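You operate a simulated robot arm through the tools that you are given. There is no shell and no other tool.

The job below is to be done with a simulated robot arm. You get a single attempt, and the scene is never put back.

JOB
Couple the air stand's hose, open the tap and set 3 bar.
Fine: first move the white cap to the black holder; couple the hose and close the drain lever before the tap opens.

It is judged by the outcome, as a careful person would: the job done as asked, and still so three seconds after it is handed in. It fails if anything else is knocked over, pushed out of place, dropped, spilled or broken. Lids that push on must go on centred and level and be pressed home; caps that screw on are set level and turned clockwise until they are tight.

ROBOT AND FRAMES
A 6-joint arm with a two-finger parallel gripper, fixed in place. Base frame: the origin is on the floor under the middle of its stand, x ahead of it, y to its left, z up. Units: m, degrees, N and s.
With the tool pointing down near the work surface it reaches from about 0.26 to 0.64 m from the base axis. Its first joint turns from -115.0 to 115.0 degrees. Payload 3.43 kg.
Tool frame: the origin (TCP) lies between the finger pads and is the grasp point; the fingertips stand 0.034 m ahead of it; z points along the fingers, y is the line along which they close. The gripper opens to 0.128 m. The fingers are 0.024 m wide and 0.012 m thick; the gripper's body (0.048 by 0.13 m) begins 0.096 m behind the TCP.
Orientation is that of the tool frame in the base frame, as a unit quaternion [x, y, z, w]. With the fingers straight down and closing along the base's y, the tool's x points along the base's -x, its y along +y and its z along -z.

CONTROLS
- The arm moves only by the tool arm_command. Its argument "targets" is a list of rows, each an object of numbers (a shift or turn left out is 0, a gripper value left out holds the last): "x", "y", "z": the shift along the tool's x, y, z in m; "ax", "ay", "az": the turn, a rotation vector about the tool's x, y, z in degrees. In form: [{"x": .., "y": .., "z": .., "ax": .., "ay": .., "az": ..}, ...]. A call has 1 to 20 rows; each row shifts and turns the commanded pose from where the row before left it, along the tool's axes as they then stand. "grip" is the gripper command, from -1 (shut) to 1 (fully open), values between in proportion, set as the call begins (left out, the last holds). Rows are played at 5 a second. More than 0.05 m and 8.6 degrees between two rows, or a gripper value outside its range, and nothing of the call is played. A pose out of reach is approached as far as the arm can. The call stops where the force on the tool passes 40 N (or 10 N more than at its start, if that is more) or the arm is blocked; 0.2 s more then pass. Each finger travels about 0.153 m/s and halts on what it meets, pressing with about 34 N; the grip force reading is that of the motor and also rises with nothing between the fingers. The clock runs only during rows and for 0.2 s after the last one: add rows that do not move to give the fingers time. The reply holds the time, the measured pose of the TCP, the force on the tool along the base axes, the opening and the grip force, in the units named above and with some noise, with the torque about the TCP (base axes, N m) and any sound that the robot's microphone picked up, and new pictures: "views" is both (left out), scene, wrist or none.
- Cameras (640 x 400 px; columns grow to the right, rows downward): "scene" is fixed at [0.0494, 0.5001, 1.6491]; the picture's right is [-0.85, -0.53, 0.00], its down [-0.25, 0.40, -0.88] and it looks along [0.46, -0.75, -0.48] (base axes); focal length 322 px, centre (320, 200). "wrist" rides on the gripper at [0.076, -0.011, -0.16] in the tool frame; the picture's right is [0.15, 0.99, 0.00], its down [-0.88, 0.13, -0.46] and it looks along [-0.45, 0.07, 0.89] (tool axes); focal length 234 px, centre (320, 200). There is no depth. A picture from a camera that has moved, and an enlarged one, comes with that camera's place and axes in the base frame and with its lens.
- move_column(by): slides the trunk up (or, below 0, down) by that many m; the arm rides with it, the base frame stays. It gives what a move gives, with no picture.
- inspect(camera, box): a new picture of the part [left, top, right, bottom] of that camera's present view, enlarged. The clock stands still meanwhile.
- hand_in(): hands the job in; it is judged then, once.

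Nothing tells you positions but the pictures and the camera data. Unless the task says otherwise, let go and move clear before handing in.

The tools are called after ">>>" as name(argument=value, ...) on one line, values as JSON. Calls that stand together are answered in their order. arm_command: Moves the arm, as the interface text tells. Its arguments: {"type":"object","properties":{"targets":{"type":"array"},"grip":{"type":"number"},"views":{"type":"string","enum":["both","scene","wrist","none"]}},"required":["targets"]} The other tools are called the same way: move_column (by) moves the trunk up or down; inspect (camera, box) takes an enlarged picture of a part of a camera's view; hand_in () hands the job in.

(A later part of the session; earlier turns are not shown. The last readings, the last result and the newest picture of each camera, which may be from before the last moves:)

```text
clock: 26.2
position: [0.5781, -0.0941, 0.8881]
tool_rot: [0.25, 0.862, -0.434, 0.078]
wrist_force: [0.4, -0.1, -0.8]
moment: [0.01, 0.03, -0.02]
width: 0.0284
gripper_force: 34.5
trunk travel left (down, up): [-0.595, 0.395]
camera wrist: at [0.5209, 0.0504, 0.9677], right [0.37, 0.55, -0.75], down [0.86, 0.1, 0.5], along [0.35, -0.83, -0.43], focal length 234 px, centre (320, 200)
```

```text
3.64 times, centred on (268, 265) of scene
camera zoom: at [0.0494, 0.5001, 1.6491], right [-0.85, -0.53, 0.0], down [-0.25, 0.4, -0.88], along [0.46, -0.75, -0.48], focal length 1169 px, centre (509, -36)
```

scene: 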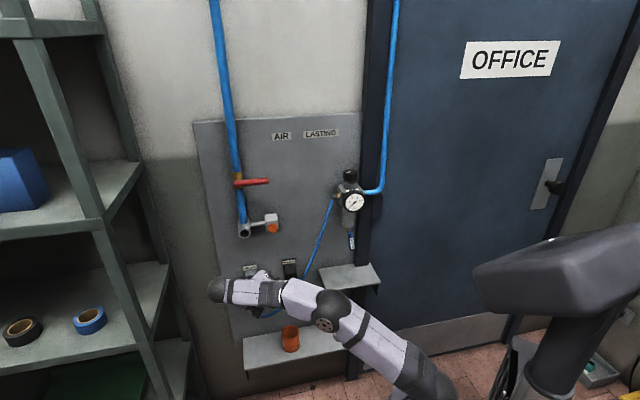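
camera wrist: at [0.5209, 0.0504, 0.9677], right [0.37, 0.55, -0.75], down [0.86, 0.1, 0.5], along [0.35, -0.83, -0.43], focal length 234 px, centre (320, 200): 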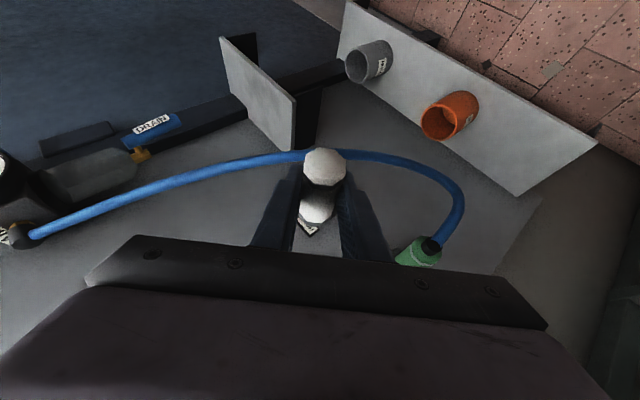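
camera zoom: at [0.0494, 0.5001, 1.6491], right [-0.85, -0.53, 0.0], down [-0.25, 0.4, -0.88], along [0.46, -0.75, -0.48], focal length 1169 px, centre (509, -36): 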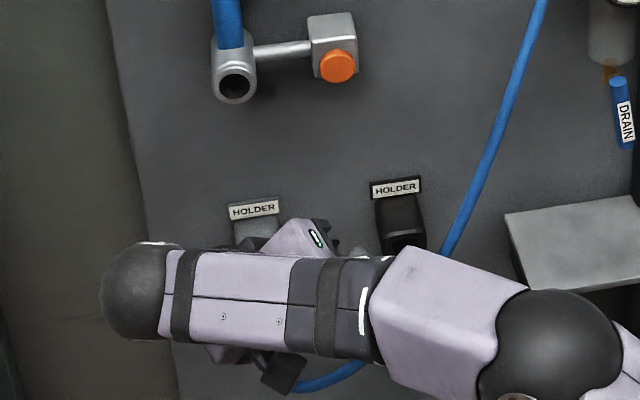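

>>> arm_command(targets=[{"x": -0.0273, "z": 0.0158}, {"x": -0.0273, "z": 0.0158}, {"x": -0.0273, "z": 0.0158}, {"x": 0}])

>>> inspect(camera="wrist", box=[260, 100, 420, 220])

```text
clock: 27.2
position: [0.6284, -0.162, 0.8836]
tool_rot: [0.25, 0.863, -0.433, 0.079]
wrist_force: [-0.5, -0.1, -1.0]
moment: [0.01, 0.0, 0.0]
width: 0.0281
gripper_force: 35.0
out of reach, approached as far as the arm can: row 3
trunk travel left (down, up): [-0.595, 0.395]
camera wrist: at [0.5705, -0.0163, 0.9637], right [0.37, 0.55, -0.75], down [0.86, 0.1, 0.5], along [0.35, -0.83, -0.43], focal length 234 px, centre (320, 200)
```

scene: 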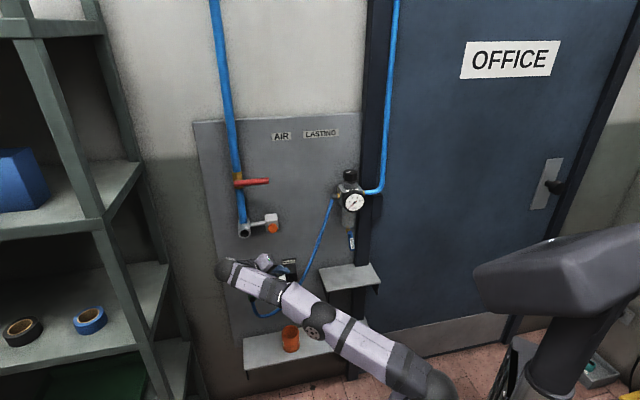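
wrist: 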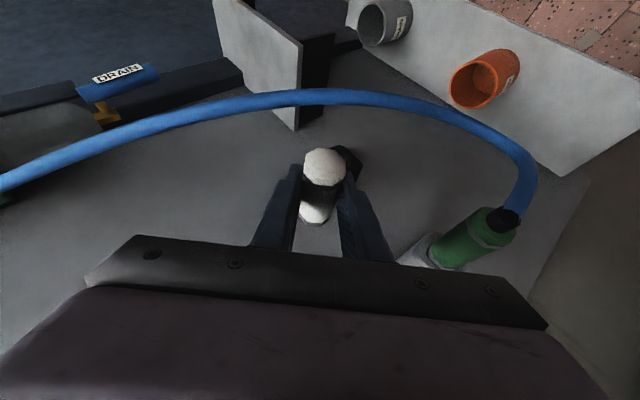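

```text
3.33 times, centred on (340, 160) of wrist
camera zoom: at [0.5705, -0.0163, 0.9637], right [0.37, 0.55, -0.75], down [0.86, 0.1, 0.5], along [0.35, -0.83, -0.43], focal length 781 px, centre (253, 333)
```

zoom: 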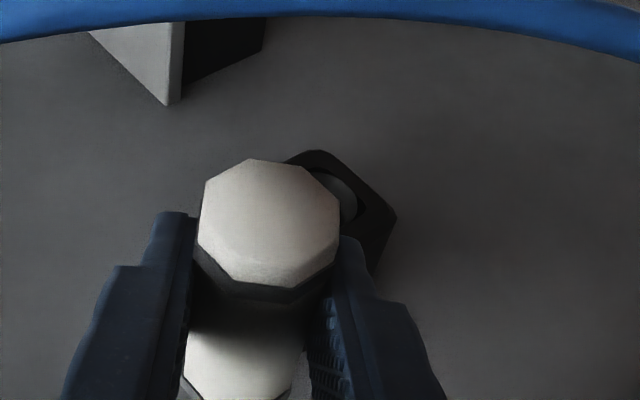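

>>> arm_command(targets=[{"x": 0.0115, "y": 0.01255, "z": 0.0199}, {"x": 0.0115, "y": 0.01255, "z": 0.0199}, {"x": 0}])

>>> inspect(camera="wrist", box=[260, 100, 420, 220])

```text
clock: 28.0
position: [0.618, -0.1724, 0.8352]
tool_rot: [0.25, 0.862, -0.433, 0.079]
wrist_force: [0.6, 0.4, -0.1]
moment: [-0.04, 0.0, 0.02]
width: 0.0282
gripper_force: 33.8
trunk travel left (down, up): [-0.595, 0.395]
camera wrist: at [0.5601, -0.0255, 0.9135], right [0.37, 0.55, -0.75], down [0.86, 0.1, 0.5], along [0.35, -0.83, -0.43], focal length 234 px, centre (320, 200)
```

scene: 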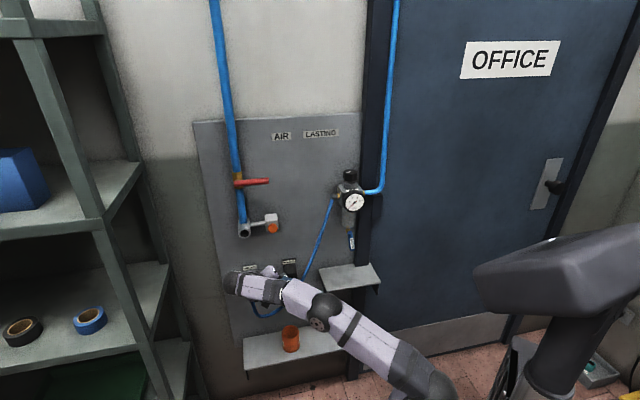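
wrist: 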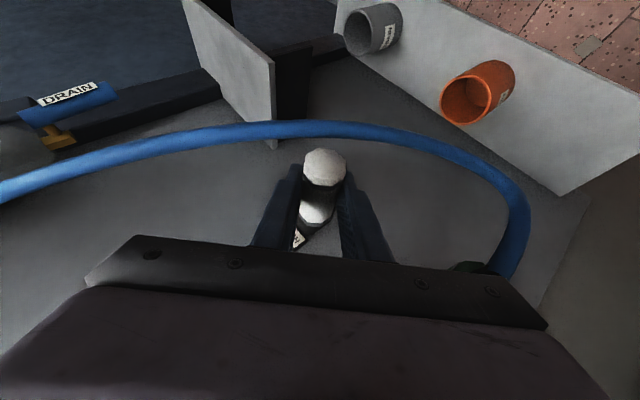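

```text
3.33 times, centred on (340, 160) of wrist
camera zoom: at [0.5601, -0.0255, 0.9135], right [0.37, 0.55, -0.75], down [0.86, 0.1, 0.5], along [0.35, -0.83, -0.43], focal length 781 px, centre (253, 333)
```

zoom: 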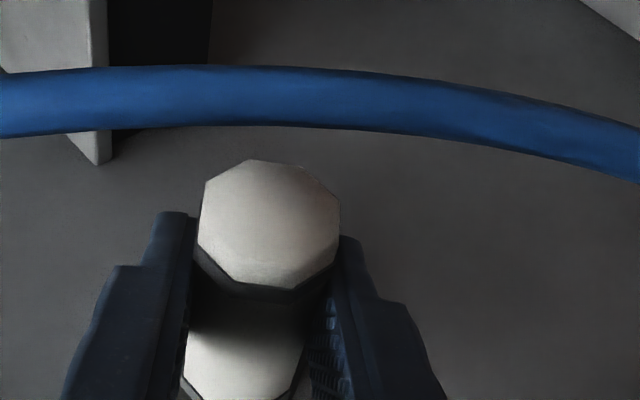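

The hose lies at b'≈0.53, just in front of where the cap must go. I'll move the cap 11 mm deeper so it passes behind the hose, then check.

>>> arm_command(targets=[{"x": -0.0104, "z": 0.006}, {"x": 0}], views="none")

```text
clock: 28.6
position: [0.6258, -0.1799, 0.834]
tool_rot: [0.25, 0.863, -0.433, 0.078]
wrist_force: [-0.2, -1.4, 0.1]
moment: [0.01, 0.0, 0.01]
width: 0.0282
gripper_force: 33.8
trunk travel left (down, up): [-0.595, 0.395]
```

>>> arm_command(targets=[{"x": 0.0072, "z": 0.01244}, {"x": 0.0072, "z": 0.01244}, {"x": 0.0072, "z": 0.01244}, {"x": 0}])

>>> inspect(camera="wrist", box=[240, 120, 400, 240])

>>> inspect(camera="scene", box=[230, 240, 326, 300])

```text
clock: 29.6
position: [0.6063, -0.2007, 0.8011]
tool_rot: [0.249, 0.863, -0.433, 0.079]
wrist_force: [9.4, 15.0, 6.1]
moment: [-0.36, -0.13, 0.85]
width: 0.0289
gripper_force: 34.1
trunk travel left (down, up): [-0.595, 0.395]
camera wrist: at [0.5491, -0.0538, 0.881], right [0.37, 0.55, -0.75], down [0.86, 0.11, 0.5], along [0.35, -0.83, -0.43], focal length 234 px, centre (320, 200)
```

scene: 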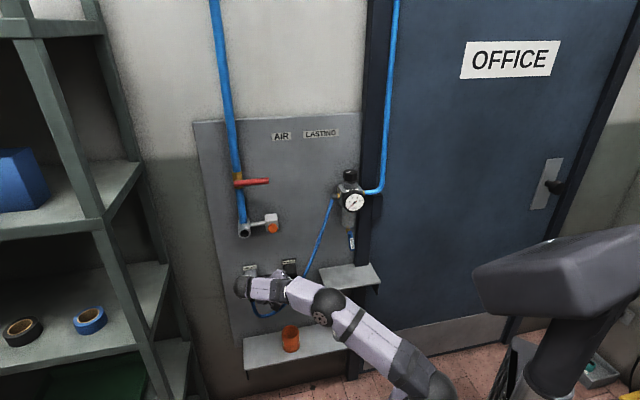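
wrist: 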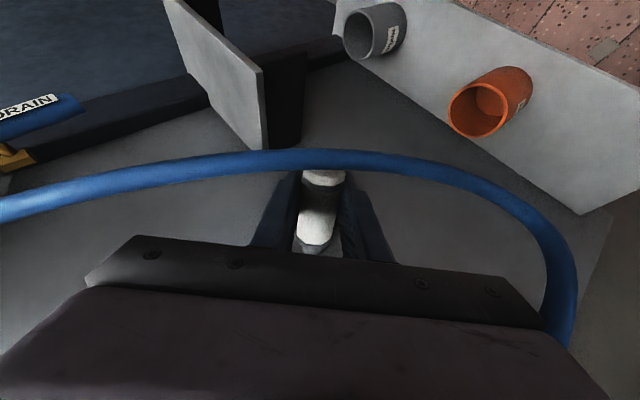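

```text
3.33 times, centred on (320, 180) of wrist
camera zoom: at [0.5491, -0.0538, 0.881], right [0.37, 0.55, -0.75], down [0.86, 0.11, 0.5], along [0.35, -0.83, -0.43], focal length 781 px, centre (320, 267)
```

zoom: 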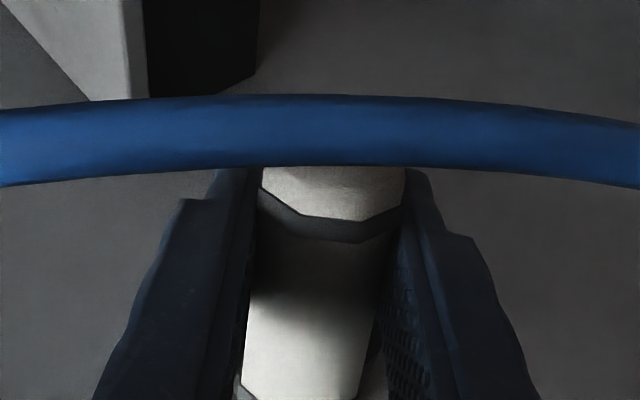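

```text
6.67 times, centred on (278, 270) of scene
camera zoom: at [0.0494, 0.5001, 1.6491], right [-0.85, -0.53, 0.0], down [-0.25, 0.4, -0.88], along [0.46, -0.75, -0.48], focal length 2144 px, centre (600, -267)
```

zoom: 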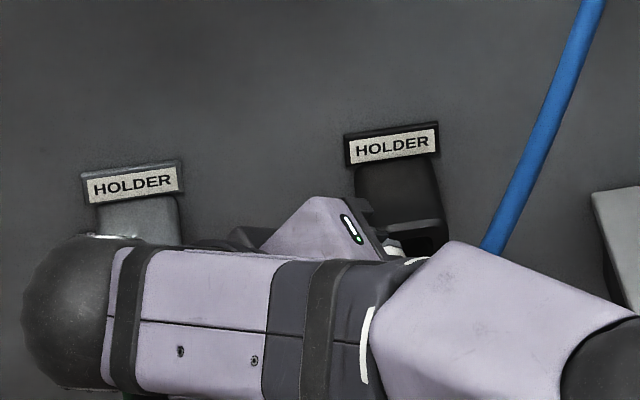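

There is a contact force of about 18 N near the cap's inner end. I'll inspect before doing anything else.

>>> inspect(camera="wrist", box=[280, 190, 360, 260])

>>> inspect(camera="scene", box=[268, 252, 316, 292])

```text
5.71 times, centred on (320, 225) of wrist
camera zoom: at [0.5491, -0.0538, 0.881], right [0.37, 0.55, -0.75], down [0.86, 0.11, 0.5], along [0.35, -0.83, -0.43], focal length 1338 px, centre (320, 57)
```

zoom: 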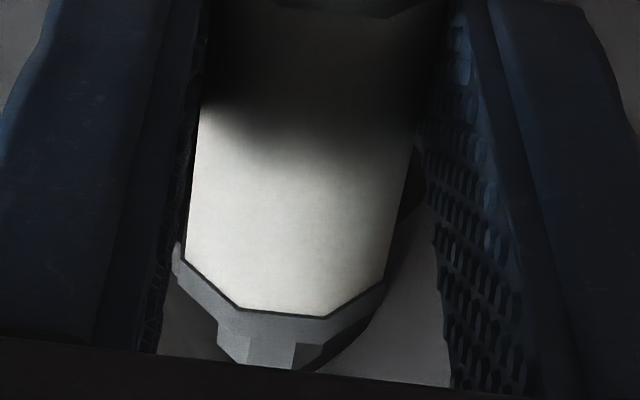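

```text
10.00 times, centred on (292, 272) of scene
camera zoom: at [0.0494, 0.5001, 1.6491], right [-0.85, -0.53, 0.0], down [-0.25, 0.4, -0.88], along [0.46, -0.75, -0.48], focal length 3216 px, centre (600, -520)
```

zoom: 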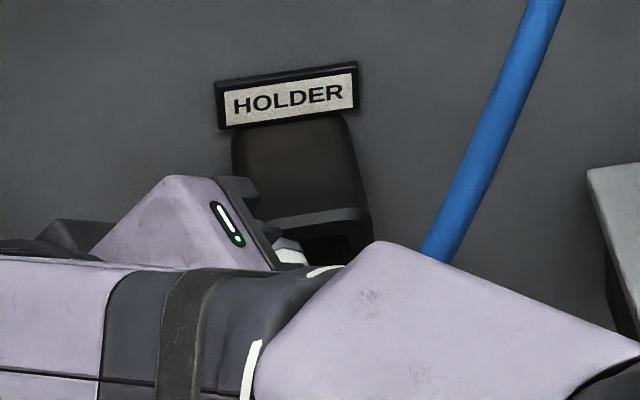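

The cap has a stub that caught on the outside of the holder, so the cap has tilted in the grip. I'll back off along the same diagonal and re-measure how the cap sits.

>>> arm_command(targets=[{"x": -0.0072, "z": -0.01244}, {"x": -0.0072, "z": -0.01244}, {"x": -0.0072, "z": -0.01244}, {"x": 0}])

>>> inspect(camera="wrist", box=[256, 140, 384, 260])

```text
clock: 30.6
position: [0.6281, -0.1808, 0.8312]
tool_rot: [0.25, 0.862, -0.433, 0.079]
wrist_force: [0.7, 0.3, -0.2]
moment: [0.03, 0.02, -0.01]
width: 0.0288
gripper_force: 33.8
trunk travel left (down, up): [-0.595, 0.395]
camera wrist: at [0.5701, -0.0352, 0.9112], right [0.37, 0.55, -0.75], down [0.86, 0.1, 0.5], along [0.35, -0.83, -0.43], focal length 234 px, centre (320, 200)
```

scene: 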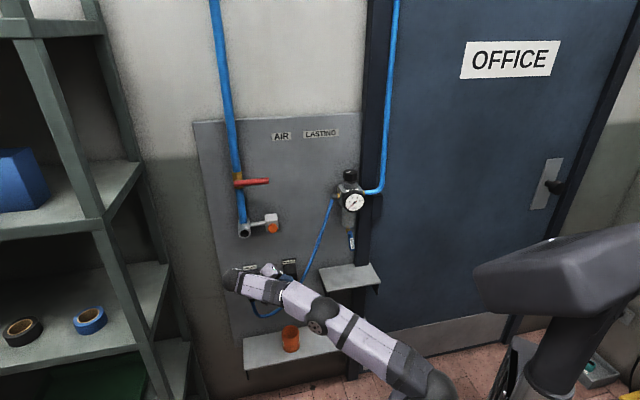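
wrist: 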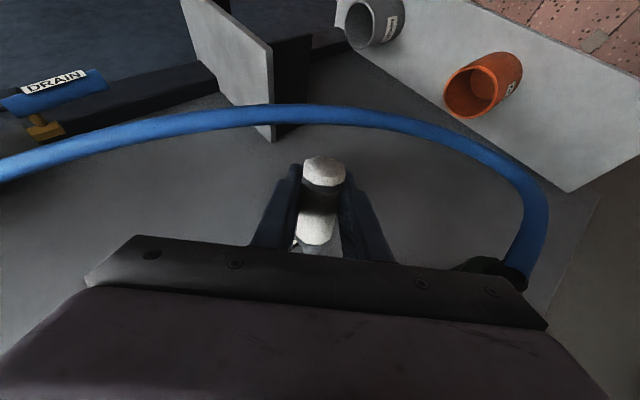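

```text
3.33 times, centred on (320, 200) of wrist
camera zoom: at [0.5701, -0.0352, 0.9112], right [0.37, 0.55, -0.75], down [0.86, 0.1, 0.5], along [0.35, -0.83, -0.43], focal length 781 px, centre (320, 200)
```

zoom: 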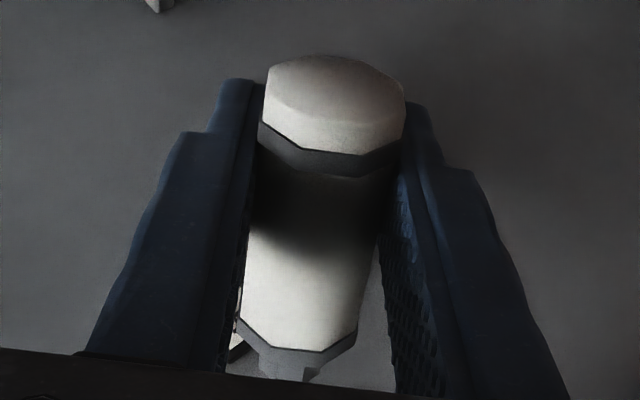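

The cap now lies nearly perpendicular to the fingers, tilted about 23° from how I grasped it. I'll back out clear of the hose, then reorient the tool so the cap again points straight at the panel.

>>> move_column(by=0.07)

>>> arm_command(targets=[{"x": 0.0231, "z": -0.0133}, {"x": 0.0231, "z": -0.0133}, {"x": 0.0231, "z": -0.0133}, {"ax": -6.495, "az": 3.75}, {"ax": -6.495, "az": 3.75}, {"ax": -6.495, "az": 3.75}, {"ax": -6.495, "az": 3.75}, {"ay": 7.67}, {"ay": 7.67}, {"ay": 7.67}, {"x": 0}])

```text
clock: 31.7
position: [0.6271, -0.1803, 0.9014]
tool_rot: [0.25, 0.863, -0.432, 0.079]
wrist_force: [0.2, -0.8, -0.8]
moment: [0.01, 0.04, 0.02]
width: 0.0287
gripper_force: 33.7
trunk travel left (down, up): [-0.665, 0.325]
```

```text
clock: 34.1
position: [0.572, -0.1247, 0.9012]
tool_rot: [0.372, 0.917, -0.143, 0.005]
wrist_force: [0.0, -1.2, -0.7]
moment: [0.0, 0.0, 0.04]
width: 0.0286
gripper_force: 33.8
trunk travel left (down, up): [-0.665, 0.325]
camera wrist: at [0.5249, -0.04, 1.0494], right [0.57, 0.78, -0.27], down [0.77, -0.39, 0.5], along [0.29, -0.5, -0.82], focal length 234 px, centre (320, 200)
```

scene: 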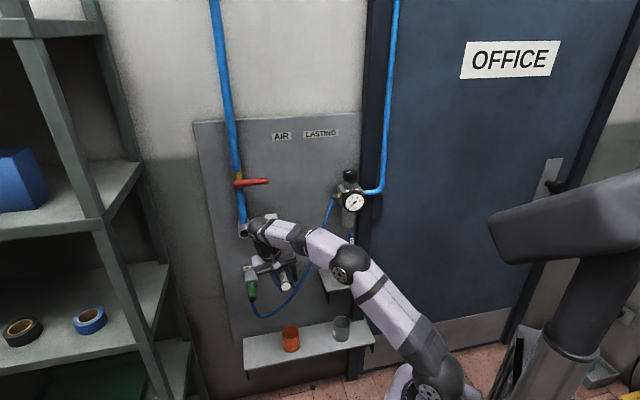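
wrist: 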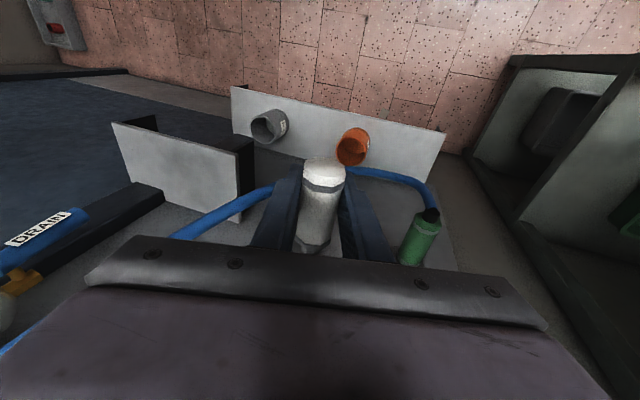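

>>> inspect(camera="scene", box=[232, 235, 328, 305])

>>> inspect(camera="wrist", box=[256, 140, 384, 260])

```text
5.71 times, centred on (280, 270) of scene
camera zoom: at [0.0494, 0.5001, 1.6491], right [-0.85, -0.53, 0.0], down [-0.25, 0.4, -0.88], along [0.46, -0.75, -0.48], focal length 1837 px, centre (549, -200)
```

zoom: 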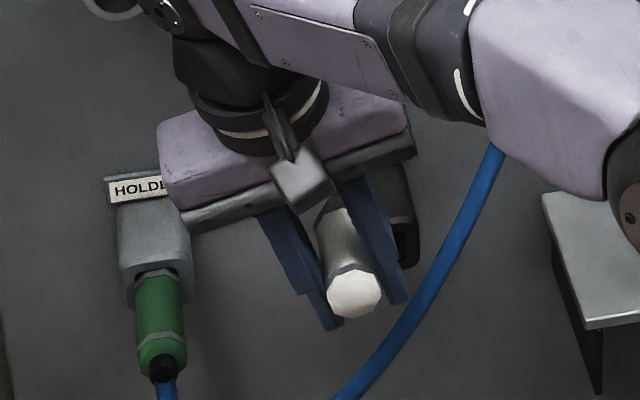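

```text
3.33 times, centred on (320, 200) of wrist
camera zoom: at [0.5249, -0.04, 1.0494], right [0.57, 0.78, -0.27], down [0.77, -0.39, 0.5], along [0.29, -0.5, -0.82], focal length 781 px, centre (320, 200)
```

zoom: 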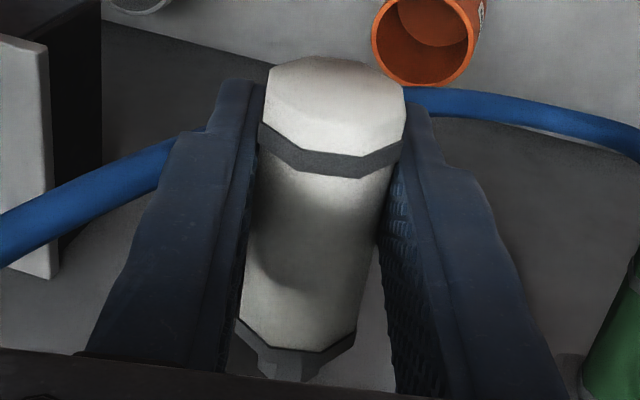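

>>> arm_command(targets=[{"ax": 4.96, "az": -0.61}, {"ax": 4.96, "az": -0.61}, {"x": -0.0192, "y": 0.0166, "z": 0.0154}, {"x": -0.0192, "y": 0.0166, "z": 0.0154}, {"x": -0.0192, "y": 0.0166, "z": 0.0154}, {"x": 0}])

>>> inspect(camera="scene", box=[232, 235, 328, 305])

```text
clock: 35.5
position: [0.6025, -0.1407, 0.8457]
tool_rot: [0.361, 0.905, -0.222, -0.028]
wrist_force: [-0.2, -0.2, -0.4]
moment: [0.01, -0.01, 0.01]
width: 0.0285
gripper_force: 34.2
out of reach, approached as far as the arm can: row 4, 5
trunk travel left (down, up): [-0.665, 0.325]
camera wrist: at [0.5736, -0.0381, 0.9864], right [0.53, 0.73, -0.43], down [0.83, -0.33, 0.45], along [0.19, -0.6, -0.78], focal length 234 px, centre (320, 200)
```

scene: 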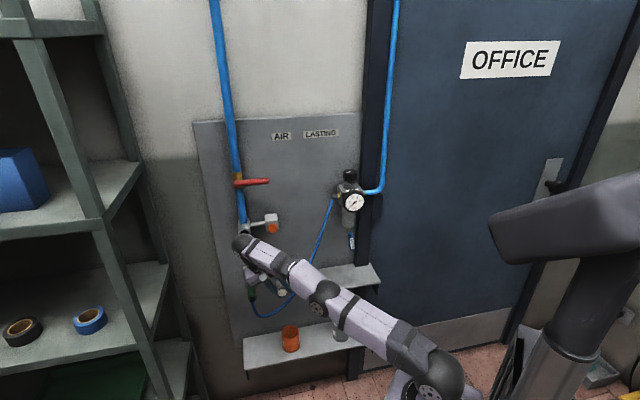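
wrist: 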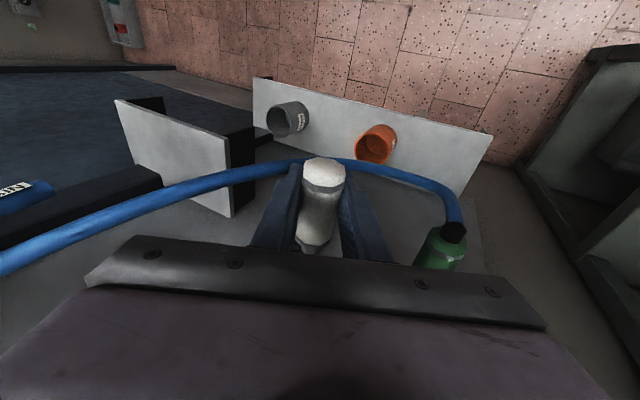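

```text
5.71 times, centred on (280, 270) of scene
camera zoom: at [0.0494, 0.5001, 1.6491], right [-0.85, -0.53, 0.0], down [-0.25, 0.4, -0.88], along [0.46, -0.75, -0.48], focal length 1837 px, centre (549, -200)
```

zoom: 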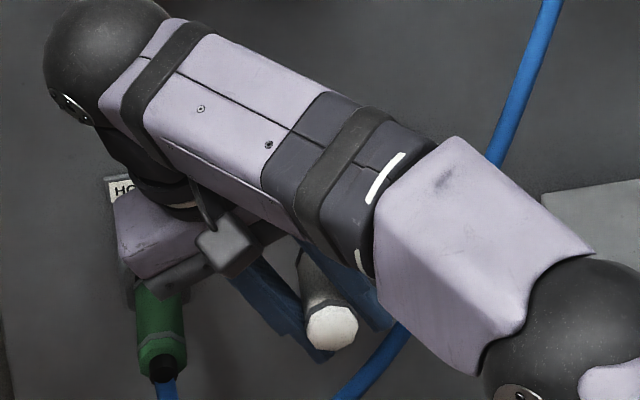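

>>> move_column(by=0.08)

>>> arm_command(targets=[{"x": -0.0068, "y": 0.0131, "z": 0.0264}, {"x": -0.0068, "y": 0.0131, "z": 0.0264}, {"x": -0.0068, "y": 0.0131, "z": 0.0264}, {"x": 0}])

>>> inspect(camera="wrist", box=[240, 130, 400, 260])

```text
clock: 36.7
position: [0.6025, -0.141, 0.927]
tool_rot: [0.361, 0.905, -0.223, -0.029]
wrist_force: [0.3, -0.2, -0.4]
moment: [0.01, 0.01, 0.0]
width: 0.0288
gripper_force: 34.2
trunk travel left (down, up): [-0.745, 0.245]
```

```text
clock: 37.7
position: [0.6081, -0.1543, 0.8378]
tool_rot: [0.36, 0.906, -0.223, -0.029]
wrist_force: [0.3, -0.4, -0.3]
moment: [0.02, 0.03, 0.01]
width: 0.0286
gripper_force: 34.0
out of reach, approached as far as the arm can: row 1, 2, 3
trunk travel left (down, up): [-0.745, 0.245]
camera wrist: at [0.5787, -0.0511, 0.9781], right [0.53, 0.73, -0.43], down [0.83, -0.33, 0.45], along [0.19, -0.6, -0.78], focal length 234 px, centre (320, 200)
```

scene: 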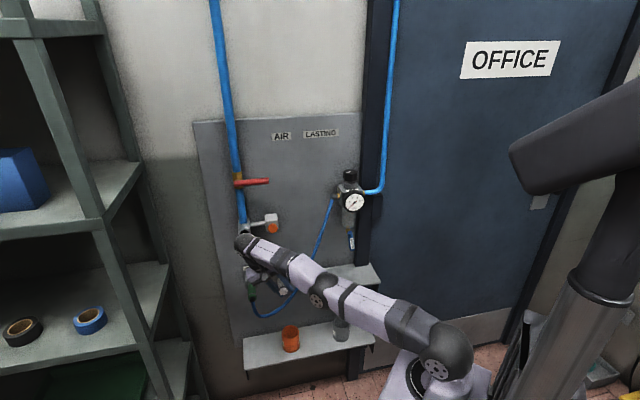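
wrist: 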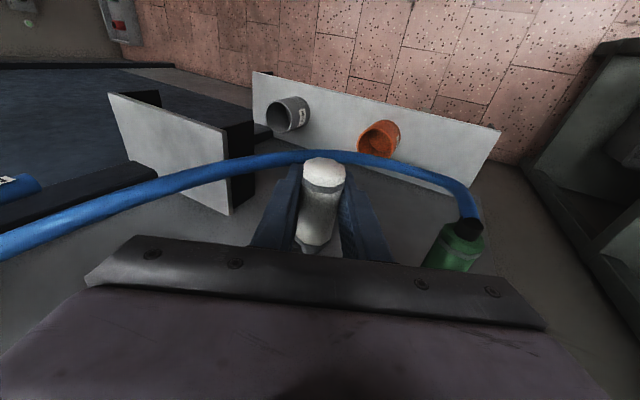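

```text
3.08 times, centred on (320, 195) of wrist
camera zoom: at [0.5787, -0.0511, 0.9781], right [0.53, 0.73, -0.43], down [0.83, -0.33, 0.45], along [0.19, -0.6, -0.78], focal length 720 px, centre (320, 215)
```

zoom: 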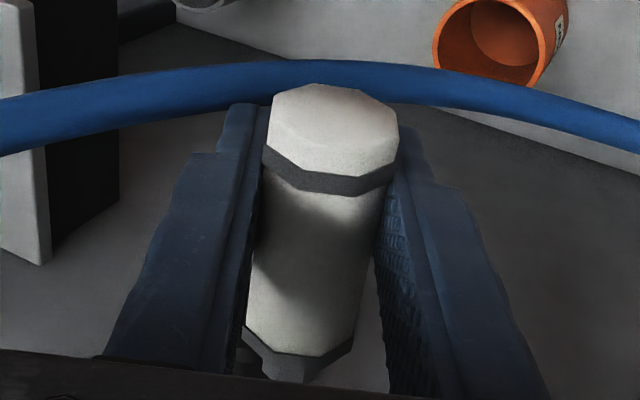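

>>> arm_command(targets=[{"x": -0.0072, "y": -0.0056, "z": 0.0079}, {"x": -0.0073, "y": -0.0055, "z": 0.0078}, {"x": 0}])

>>> inspect(camera="wrist", box=[240, 130, 400, 260])

```text
clock: 38.5
position: [0.606, -0.176, 0.8299]
tool_rot: [0.361, 0.905, -0.222, -0.027]
wrist_force: [0.5, 0.6, -0.4]
moment: [-0.01, -0.02, 0.02]
width: 0.0286
gripper_force: 33.7
trunk travel left (down, up): [-0.745, 0.245]
camera wrist: at [0.5762, -0.0741, 0.9702], right [0.53, 0.73, -0.43], down [0.83, -0.33, 0.45], along [0.19, -0.6, -0.78], focal length 234 px, centre (320, 200)
```

scene: 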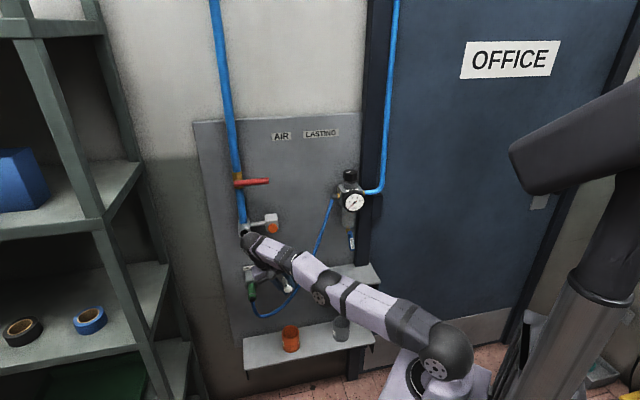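
wrist: 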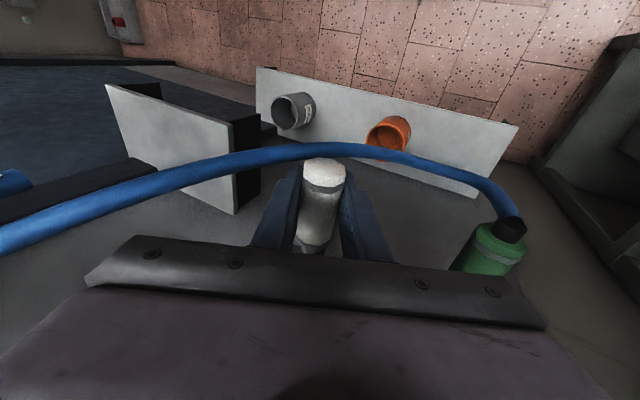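

```text
3.08 times, centred on (320, 195) of wrist
camera zoom: at [0.5762, -0.0741, 0.9702], right [0.53, 0.73, -0.43], down [0.83, -0.33, 0.45], along [0.19, -0.6, -0.78], focal length 720 px, centre (320, 215)
```

zoom: 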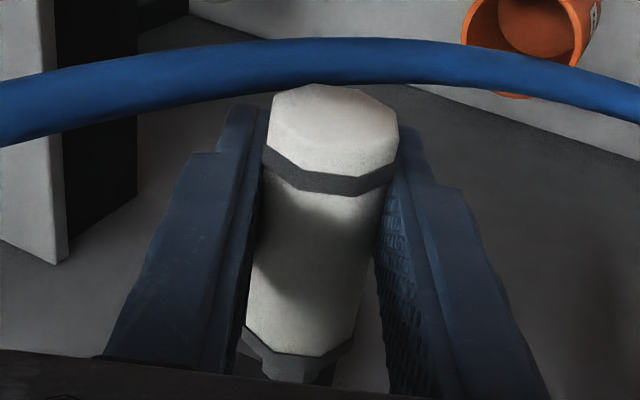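

>>> arm_command(targets=[{"x": 0.0004, "y": -0.0026, "z": 0.008}, {"x": 0.0004, "y": -0.0025, "z": 0.008}, {"x": 0}], views="wrist")

>>> inspect(camera="wrist", box=[240, 130, 400, 260])

```text
clock: 39.3
position: [0.5995, -0.187, 0.8176]
tool_rot: [0.361, 0.905, -0.222, -0.029]
wrist_force: [0.0, -1.5, -1.0]
moment: [0.03, 0.0, 0.01]
width: 0.0287
gripper_force: 34.1
trunk travel left (down, up): [-0.745, 0.245]
camera wrist: at [0.5717, -0.0839, 0.958], right [0.53, 0.73, -0.44], down [0.83, -0.33, 0.45], along [0.19, -0.6, -0.78], focal length 234 px, centre (320, 200)
```

wrist: 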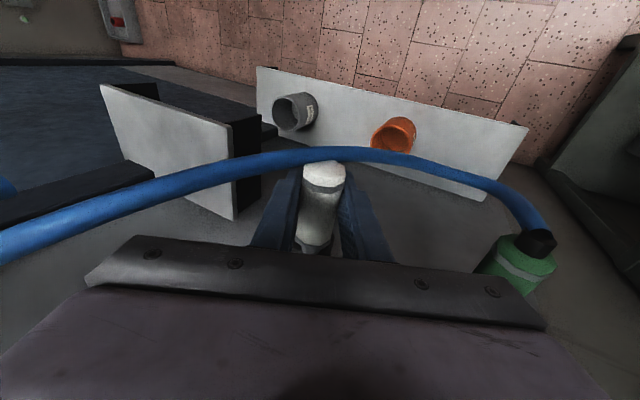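

```text
3.08 times, centred on (320, 195) of wrist
camera zoom: at [0.5717, -0.0839, 0.958], right [0.53, 0.73, -0.44], down [0.83, -0.33, 0.45], along [0.19, -0.6, -0.78], focal length 720 px, centre (320, 215)
```

zoom: 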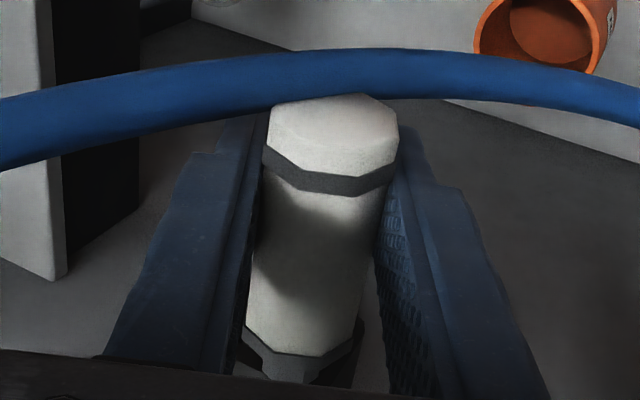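

>>> arm_command(targets=[{"x": 0.0013, "y": -0.002, "z": 0.0077}, {"x": 0.0013, "y": -0.0021, "z": 0.0077}, {"x": 0}], views="both")

>>> inspect(camera="wrist", box=[240, 130, 400, 260])

>>> inspect(camera="scene", box=[256, 245, 320, 305])

```text
clock: 40.1
position: [0.5977, -0.1941, 0.8048]
tool_rot: [0.36, 0.905, -0.223, -0.03]
wrist_force: [0.3, 0.6, -0.3]
moment: [0.02, -0.01, 0.03]
width: 0.0287
gripper_force: 33.6
out of reach, approached as far as the arm can: row 1, 2
trunk travel left (down, up): [-0.745, 0.245]
camera wrist: at [0.5697, -0.0922, 0.9451], right [0.52, 0.73, -0.44], down [0.83, -0.33, 0.45], along [0.18, -0.6, -0.78], focal length 234 px, centre (320, 200)
```

scene: 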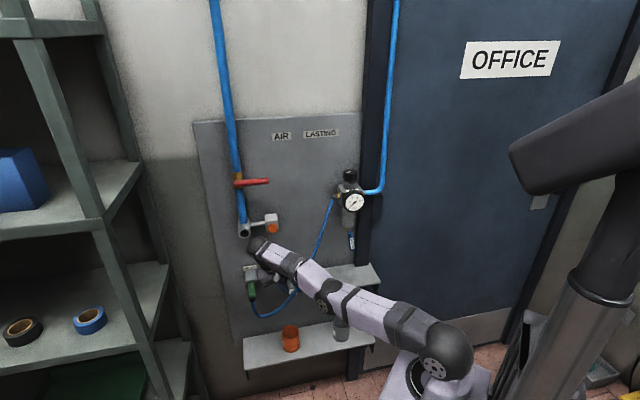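
wrist: 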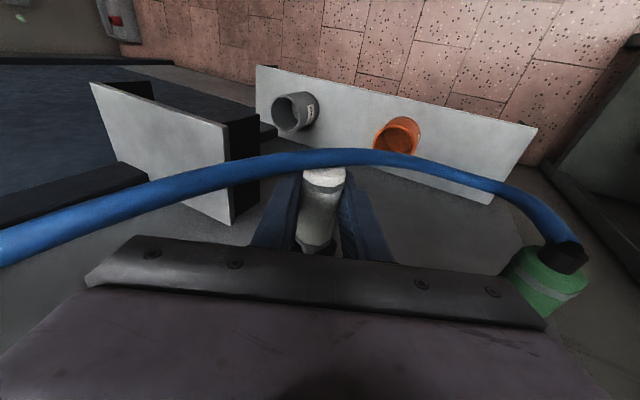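

```text
3.08 times, centred on (320, 195) of wrist
camera zoom: at [0.5697, -0.0922, 0.9451], right [0.52, 0.73, -0.44], down [0.83, -0.33, 0.45], along [0.18, -0.6, -0.78], focal length 720 px, centre (320, 215)
```

zoom: 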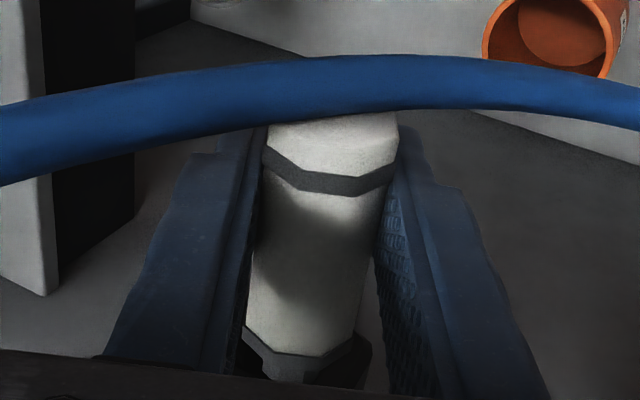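

```text
6.67 times, centred on (288, 275) of scene
camera zoom: at [0.0494, 0.5001, 1.6491], right [-0.85, -0.53, 0.0], down [-0.25, 0.4, -0.88], along [0.46, -0.75, -0.48], focal length 2144 px, centre (533, -300)
```

zoom: 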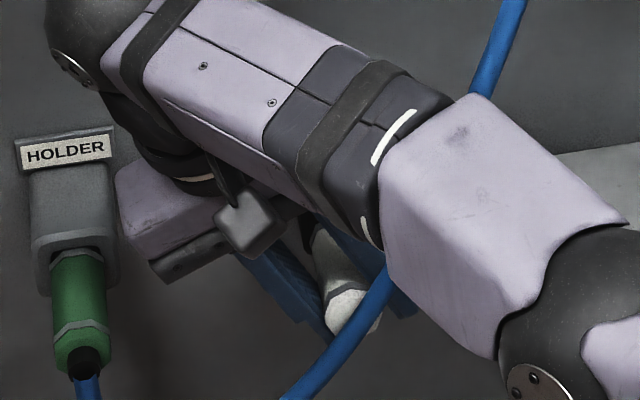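

>>> inspect(camera="wrist", box=[285, 215, 355, 260])

```text
8.89 times, centred on (320, 238) of wrist
camera zoom: at [0.5697, -0.0922, 0.9451], right [0.52, 0.73, -0.44], down [0.83, -0.33, 0.45], along [0.18, -0.6, -0.78], focal length 2082 px, centre (320, -133)
```

zoom: 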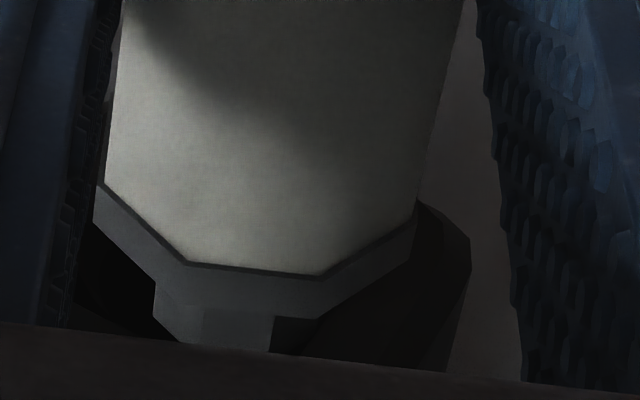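

The stub is now right at the mouth, behind the hose and with no contact force. The arm is near full stretch, so I'll roll the hand back more upright about the cap's axis to gain reach.

>>> arm_command(targets=[{"ax": -5.62, "az": 0.69}, {"ax": -5.62, "az": 0.69}, {"ax": -5.62, "az": 0.69}, {"x": 0}], views="both")

>>> inspect(camera="wrist", box=[240, 150, 400, 260])

```text
clock: 40.7
position: [0.6122, -0.206, 0.8066]
tool_rot: [0.379, 0.915, -0.139, -0.005]
wrist_force: [-20.4, -5.3, 11.4]
moment: [-0.37, -0.1, -0.69]
width: 0.0288
gripper_force: 34.1
out of reach, approached as far as the arm can: row 1, 2, 3
trunk travel left (down, up): [-0.745, 0.245]
stopped in row 3: the force on the tool passed its limit at 43 N (the readings are from after the stop); the commanded pose is now the measured one
camera wrist: at [0.5693, -0.1215, 0.9555], right [0.58, 0.77, -0.27], down [0.77, -0.41, 0.49], along [0.27, -0.49, -0.83], focal length 234 px, centre (320, 200)
```

scene: 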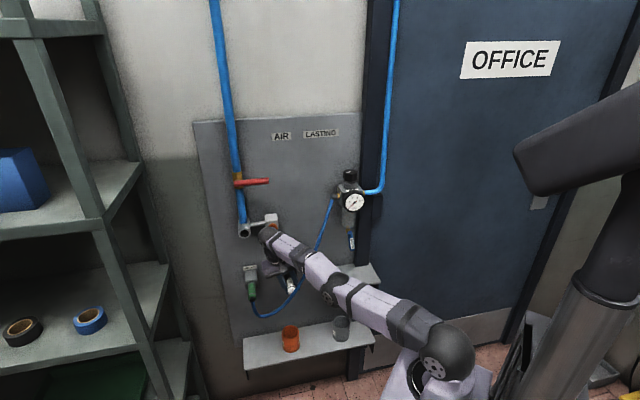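
wrist: 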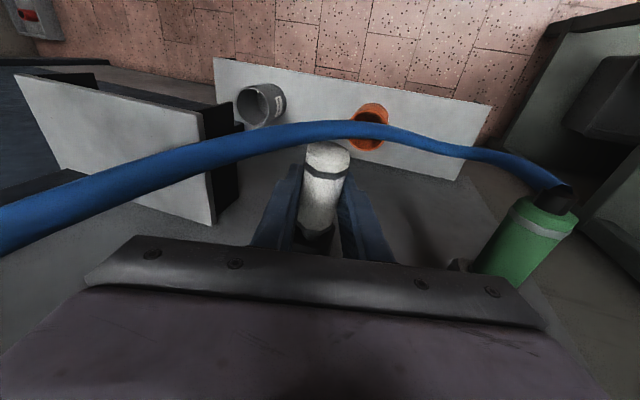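

```text
3.64 times, centred on (320, 205) of wrist
camera zoom: at [0.5693, -0.1215, 0.9555], right [0.58, 0.77, -0.27], down [0.77, -0.41, 0.49], along [0.27, -0.49, -0.83], focal length 852 px, centre (320, 182)
```

zoom: 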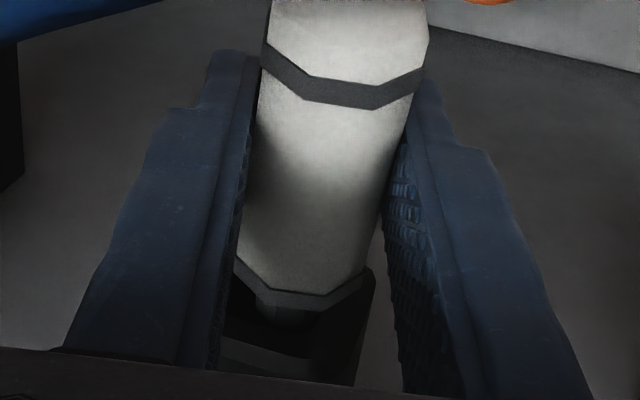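

The tool drifted forward when the reach limit relaxed and the stub has entered the holder off-centre, with about 24 N on the tool. I'll relieve that by shifting a few millimetres to the right and slightly outward.

>>> arm_command(targets=[{"x": 0.0024, "y": -0.0027, "z": -0.0006}, {"x": 0.0024, "y": -0.0027, "z": -0.0006}, {"x": 0}], views="wrist")

>>> inspect(camera="wrist", box=[270, 190, 370, 260])

```text
clock: 41.5
position: [0.612, -0.2037, 0.8046]
tool_rot: [0.378, 0.916, -0.137, -0.004]
wrist_force: [-23.0, -8.6, 13.3]
moment: [-0.49, -0.13, -0.91]
width: 0.0285
gripper_force: 34.2
out of reach, approached as far as the arm can: row 1, 2
trunk travel left (down, up): [-0.745, 0.245]
camera wrist: at [0.5687, -0.1211, 0.9551], right [0.58, 0.77, -0.27], down [0.77, -0.41, 0.49], along [0.27, -0.49, -0.83], focal length 234 px, centre (320, 200)
```

wrist: 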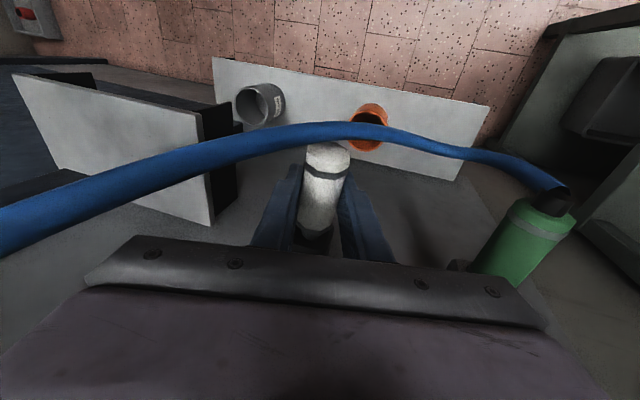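

```text
5.71 times, centred on (320, 225) of wrist
camera zoom: at [0.5687, -0.1211, 0.9551], right [0.58, 0.77, -0.27], down [0.77, -0.41, 0.49], along [0.27, -0.49, -0.83], focal length 1338 px, centre (320, 57)
```

zoom: 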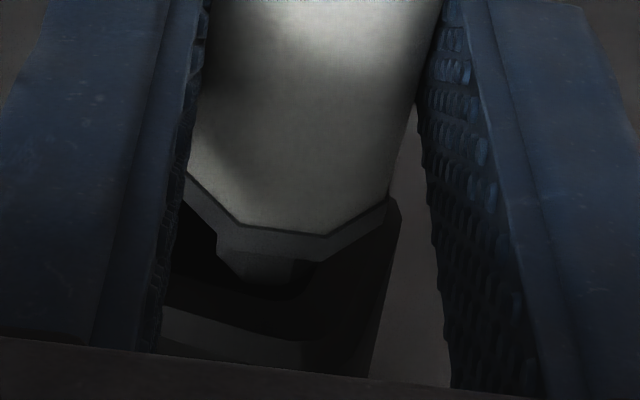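

>>> arm_command(targets=[{"ax": -7.0, "az": 0.68, "x": 0.003, "y": -0.003}, {"x": 0}], views="none")

```text
clock: 41.9
position: [0.6133, -0.2061, 0.8045]
tool_rot: [0.382, 0.916, -0.119, -0.007]
wrist_force: [-19.3, -2.9, 13.1]
moment: [-0.34, -0.12, -0.64]
width: 0.0289
gripper_force: 34.4
out of reach, approached as far as the arm can: row 1
trunk travel left (down, up): [-0.745, 0.245]
stopped in row 1: the force on the tool passed its limit at 42 N (the readings are from after the stop); the commanded pose is now the measured one
```

The stub is about 5 mm inside the mouth but about 3 mm off-centre, and the near-vertical tool is at its reach limit. I'll pitch the hand back towards the reachable angle while easing it up and to the right, so the cap stays pointed into the hole.

>>> arm_command(targets=[{"ay": -4, "x": -0.0003, "y": -0.0048, "z": -0.003}, {"x": 0}], views="none")

```text
clock: 42.2
position: [0.6151, -0.2115, 0.8035]
tool_rot: [0.382, 0.915, -0.131, 0.002]
wrist_force: [-17.4, -1.8, 9.1]
moment: [-0.24, -0.06, -0.48]
width: 0.0288
gripper_force: 33.6
out of reach, approached as far as the arm can: row 1
trunk travel left (down, up): [-0.745, 0.245]
stopped in row 1: the force on the tool passed its limit at 43 N (the readings are from after the stop); the commanded pose is now the measured one
```

>>> inspect(camera="wrist", box=[240, 130, 400, 260])

>>> inspect(camera="wrist", box=[280, 200, 360, 260])

>>> inspect(camera="scene", box=[250, 230, 330, 310])

```text
3.08 times, centred on (320, 195) of wrist
camera zoom: at [0.5693, -0.1291, 0.9522], right [0.59, 0.77, -0.25], down [0.76, -0.42, 0.5], along [0.28, -0.49, -0.83], focal length 720 px, centre (320, 215)
```

zoom: 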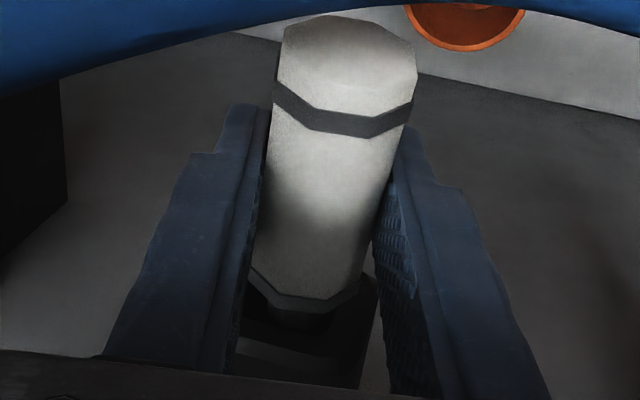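

```text
6.67 times, centred on (320, 230) of wrist
camera zoom: at [0.5693, -0.1291, 0.9522], right [0.59, 0.77, -0.25], down [0.76, -0.42, 0.5], along [0.28, -0.49, -0.83], focal length 1561 px, centre (320, 0)
```

zoom: 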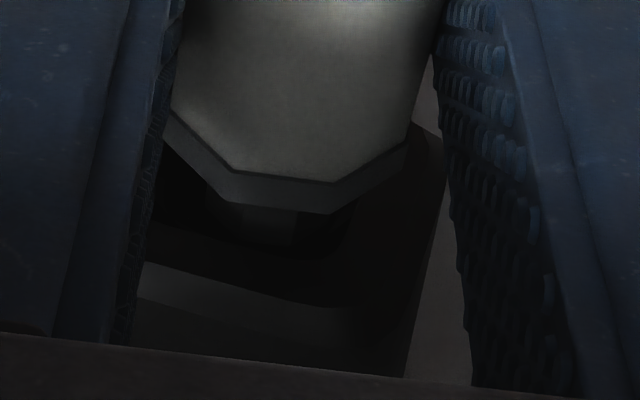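

```text
5.00 times, centred on (290, 270) of scene
camera zoom: at [0.0494, 0.5001, 1.6491], right [-0.85, -0.53, 0.0], down [-0.25, 0.4, -0.88], along [0.46, -0.75, -0.48], focal length 1608 px, centre (470, -150)
```

zoom: 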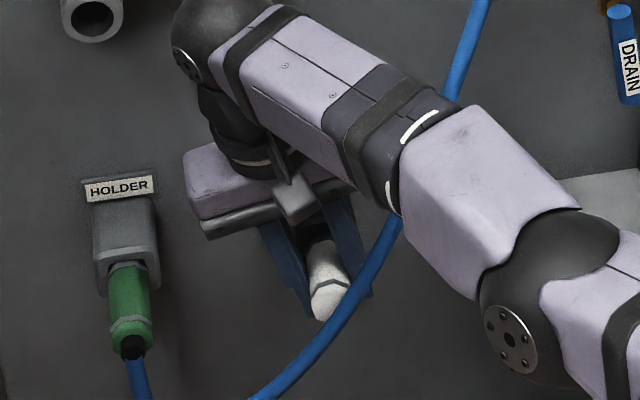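

>>> arm_command(targets=[{"x": 0.005}, {"x": 0.005}, {"x": 0}], views="none")

```text
clock: 43.0
position: [0.6143, -0.212, 0.803]
tool_rot: [0.38, 0.916, -0.132, 0.003]
wrist_force: [-20.8, -8.0, 10.0]
moment: [-0.36, -0.02, -0.75]
width: 0.029
gripper_force: 34.0
out of reach, approached as far as the arm can: row 1, 2
trunk travel left (down, up): [-0.745, 0.245]
```

>>> arm_command(targets=[{"x": -0.0004, "y": -0.001, "z": -0.0039}, {"x": 0.0056, "y": -0.001, "z": -0.0045}, {"x": 0.006, "z": -0.0006}, {"x": 0}], views="wrist")

>>> inspect(camera="wrist", box=[240, 130, 400, 260])

```text
clock: 44.0
position: [0.6154, -0.2031, 0.8051]
tool_rot: [0.38, 0.916, -0.13, -0.002]
wrist_force: [-25.8, -7.0, -7.0]
moment: [0.11, 0.32, -0.91]
width: 0.0291
gripper_force: 34.0
out of reach, approached as far as the arm can: row 2, 3
trunk travel left (down, up): [-0.745, 0.245]
camera wrist: at [0.5709, -0.1221, 0.9568], right [0.58, 0.77, -0.25], down [0.76, -0.42, 0.49], along [0.27, -0.48, -0.83], focal length 234 px, centre (320, 200)
```

wrist: 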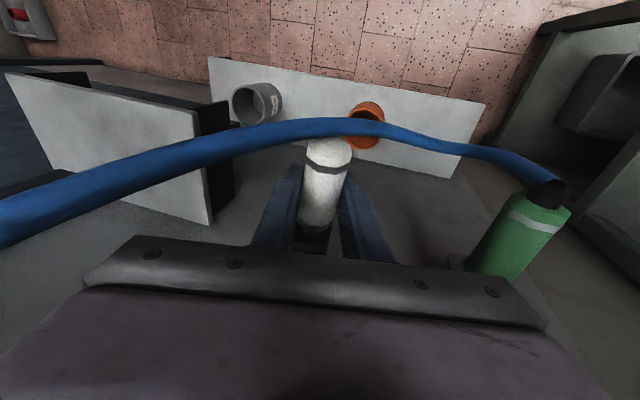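

```text
3.08 times, centred on (320, 195) of wrist
camera zoom: at [0.5709, -0.1221, 0.9568], right [0.58, 0.77, -0.25], down [0.76, -0.42, 0.49], along [0.27, -0.48, -0.83], focal length 720 px, centre (320, 215)
```

zoom: 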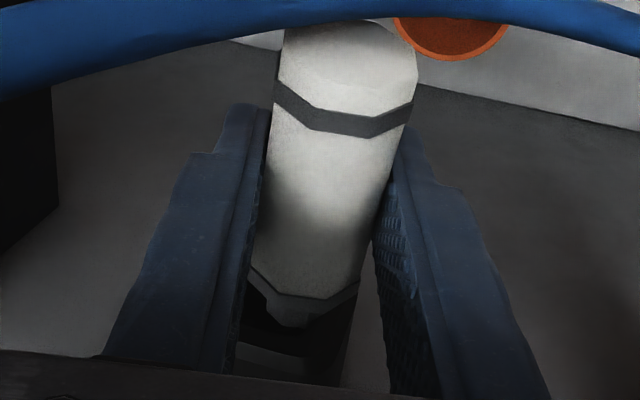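

>>> arm_command(targets=[{"x": -0.0004, "y": -0.0023, "z": -0.0036}, {"x": -0.0004, "y": -0.0023, "z": -0.0036}, {"x": -0.0004, "y": -0.0022, "z": -0.0036}, {"x": 0}], views="wrist")

>>> inspect(camera="wrist", box=[240, 130, 400, 260])

```text
clock: 45.0
position: [0.6172, -0.2042, 0.8181]
tool_rot: [0.379, 0.916, -0.13, -0.001]
wrist_force: [-18.4, 7.6, -12.9]
moment: [0.37, 0.51, -0.3]
width: 0.0282
gripper_force: 34.2
trunk travel left (down, up): [-0.745, 0.245]
camera wrist: at [0.5721, -0.1233, 0.9685], right [0.58, 0.77, -0.25], down [0.76, -0.42, 0.49], along [0.28, -0.48, -0.83], focal length 234 px, centre (320, 200)
```

wrist: 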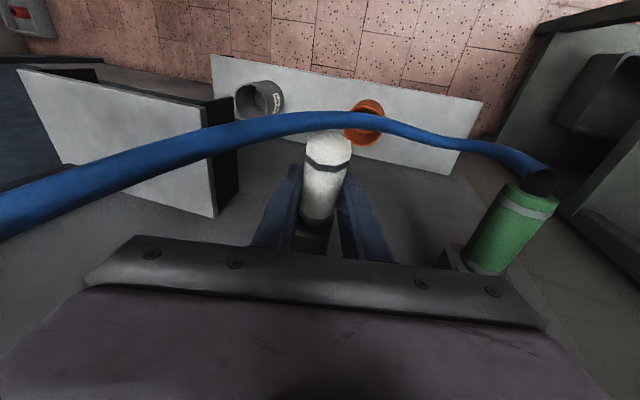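

```text
3.08 times, centred on (320, 195) of wrist
camera zoom: at [0.5721, -0.1233, 0.9685], right [0.58, 0.77, -0.25], down [0.76, -0.42, 0.49], along [0.28, -0.48, -0.83], focal length 720 px, centre (320, 215)
```

zoom: 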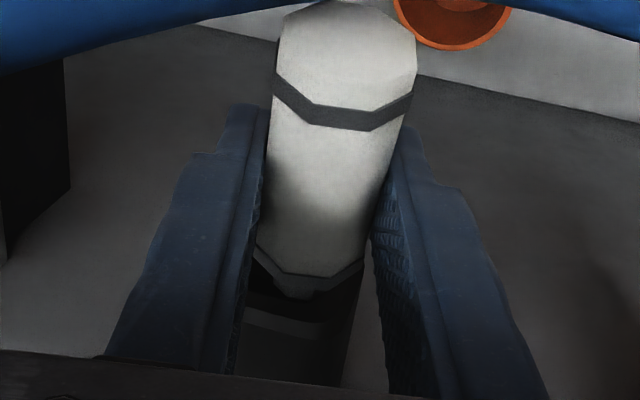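

The re-seating motion rotated the cap in the grip to about 16° from perpendicular, which suits a reachable tool pitch. I'll withdraw the stub from the holder now.

>>> arm_command(targets=[{"x": 0.006, "z": -0.0006}, {"x": 0.006, "z": -0.0006}, {"x": 0}], views="wrist")

```text
clock: 45.9
position: [0.6213, -0.1993, 0.8238]
tool_rot: [0.379, 0.916, -0.13, 0.006]
wrist_force: [-4.8, 9.5, 3.6]
moment: [-0.04, -0.03, 0.05]
width: 0.0285
gripper_force: 34.6
out of reach, approached as far as the arm can: row 1, 2
trunk travel left (down, up): [-0.745, 0.245]
camera wrist: at [0.5746, -0.1166, 0.9728], right [0.58, 0.77, -0.25], down [0.76, -0.41, 0.51], along [0.29, -0.48, -0.83], focal length 234 px, centre (320, 200)
```

wrist: 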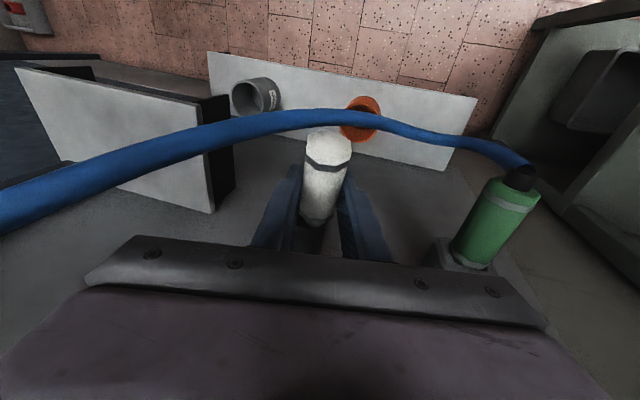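

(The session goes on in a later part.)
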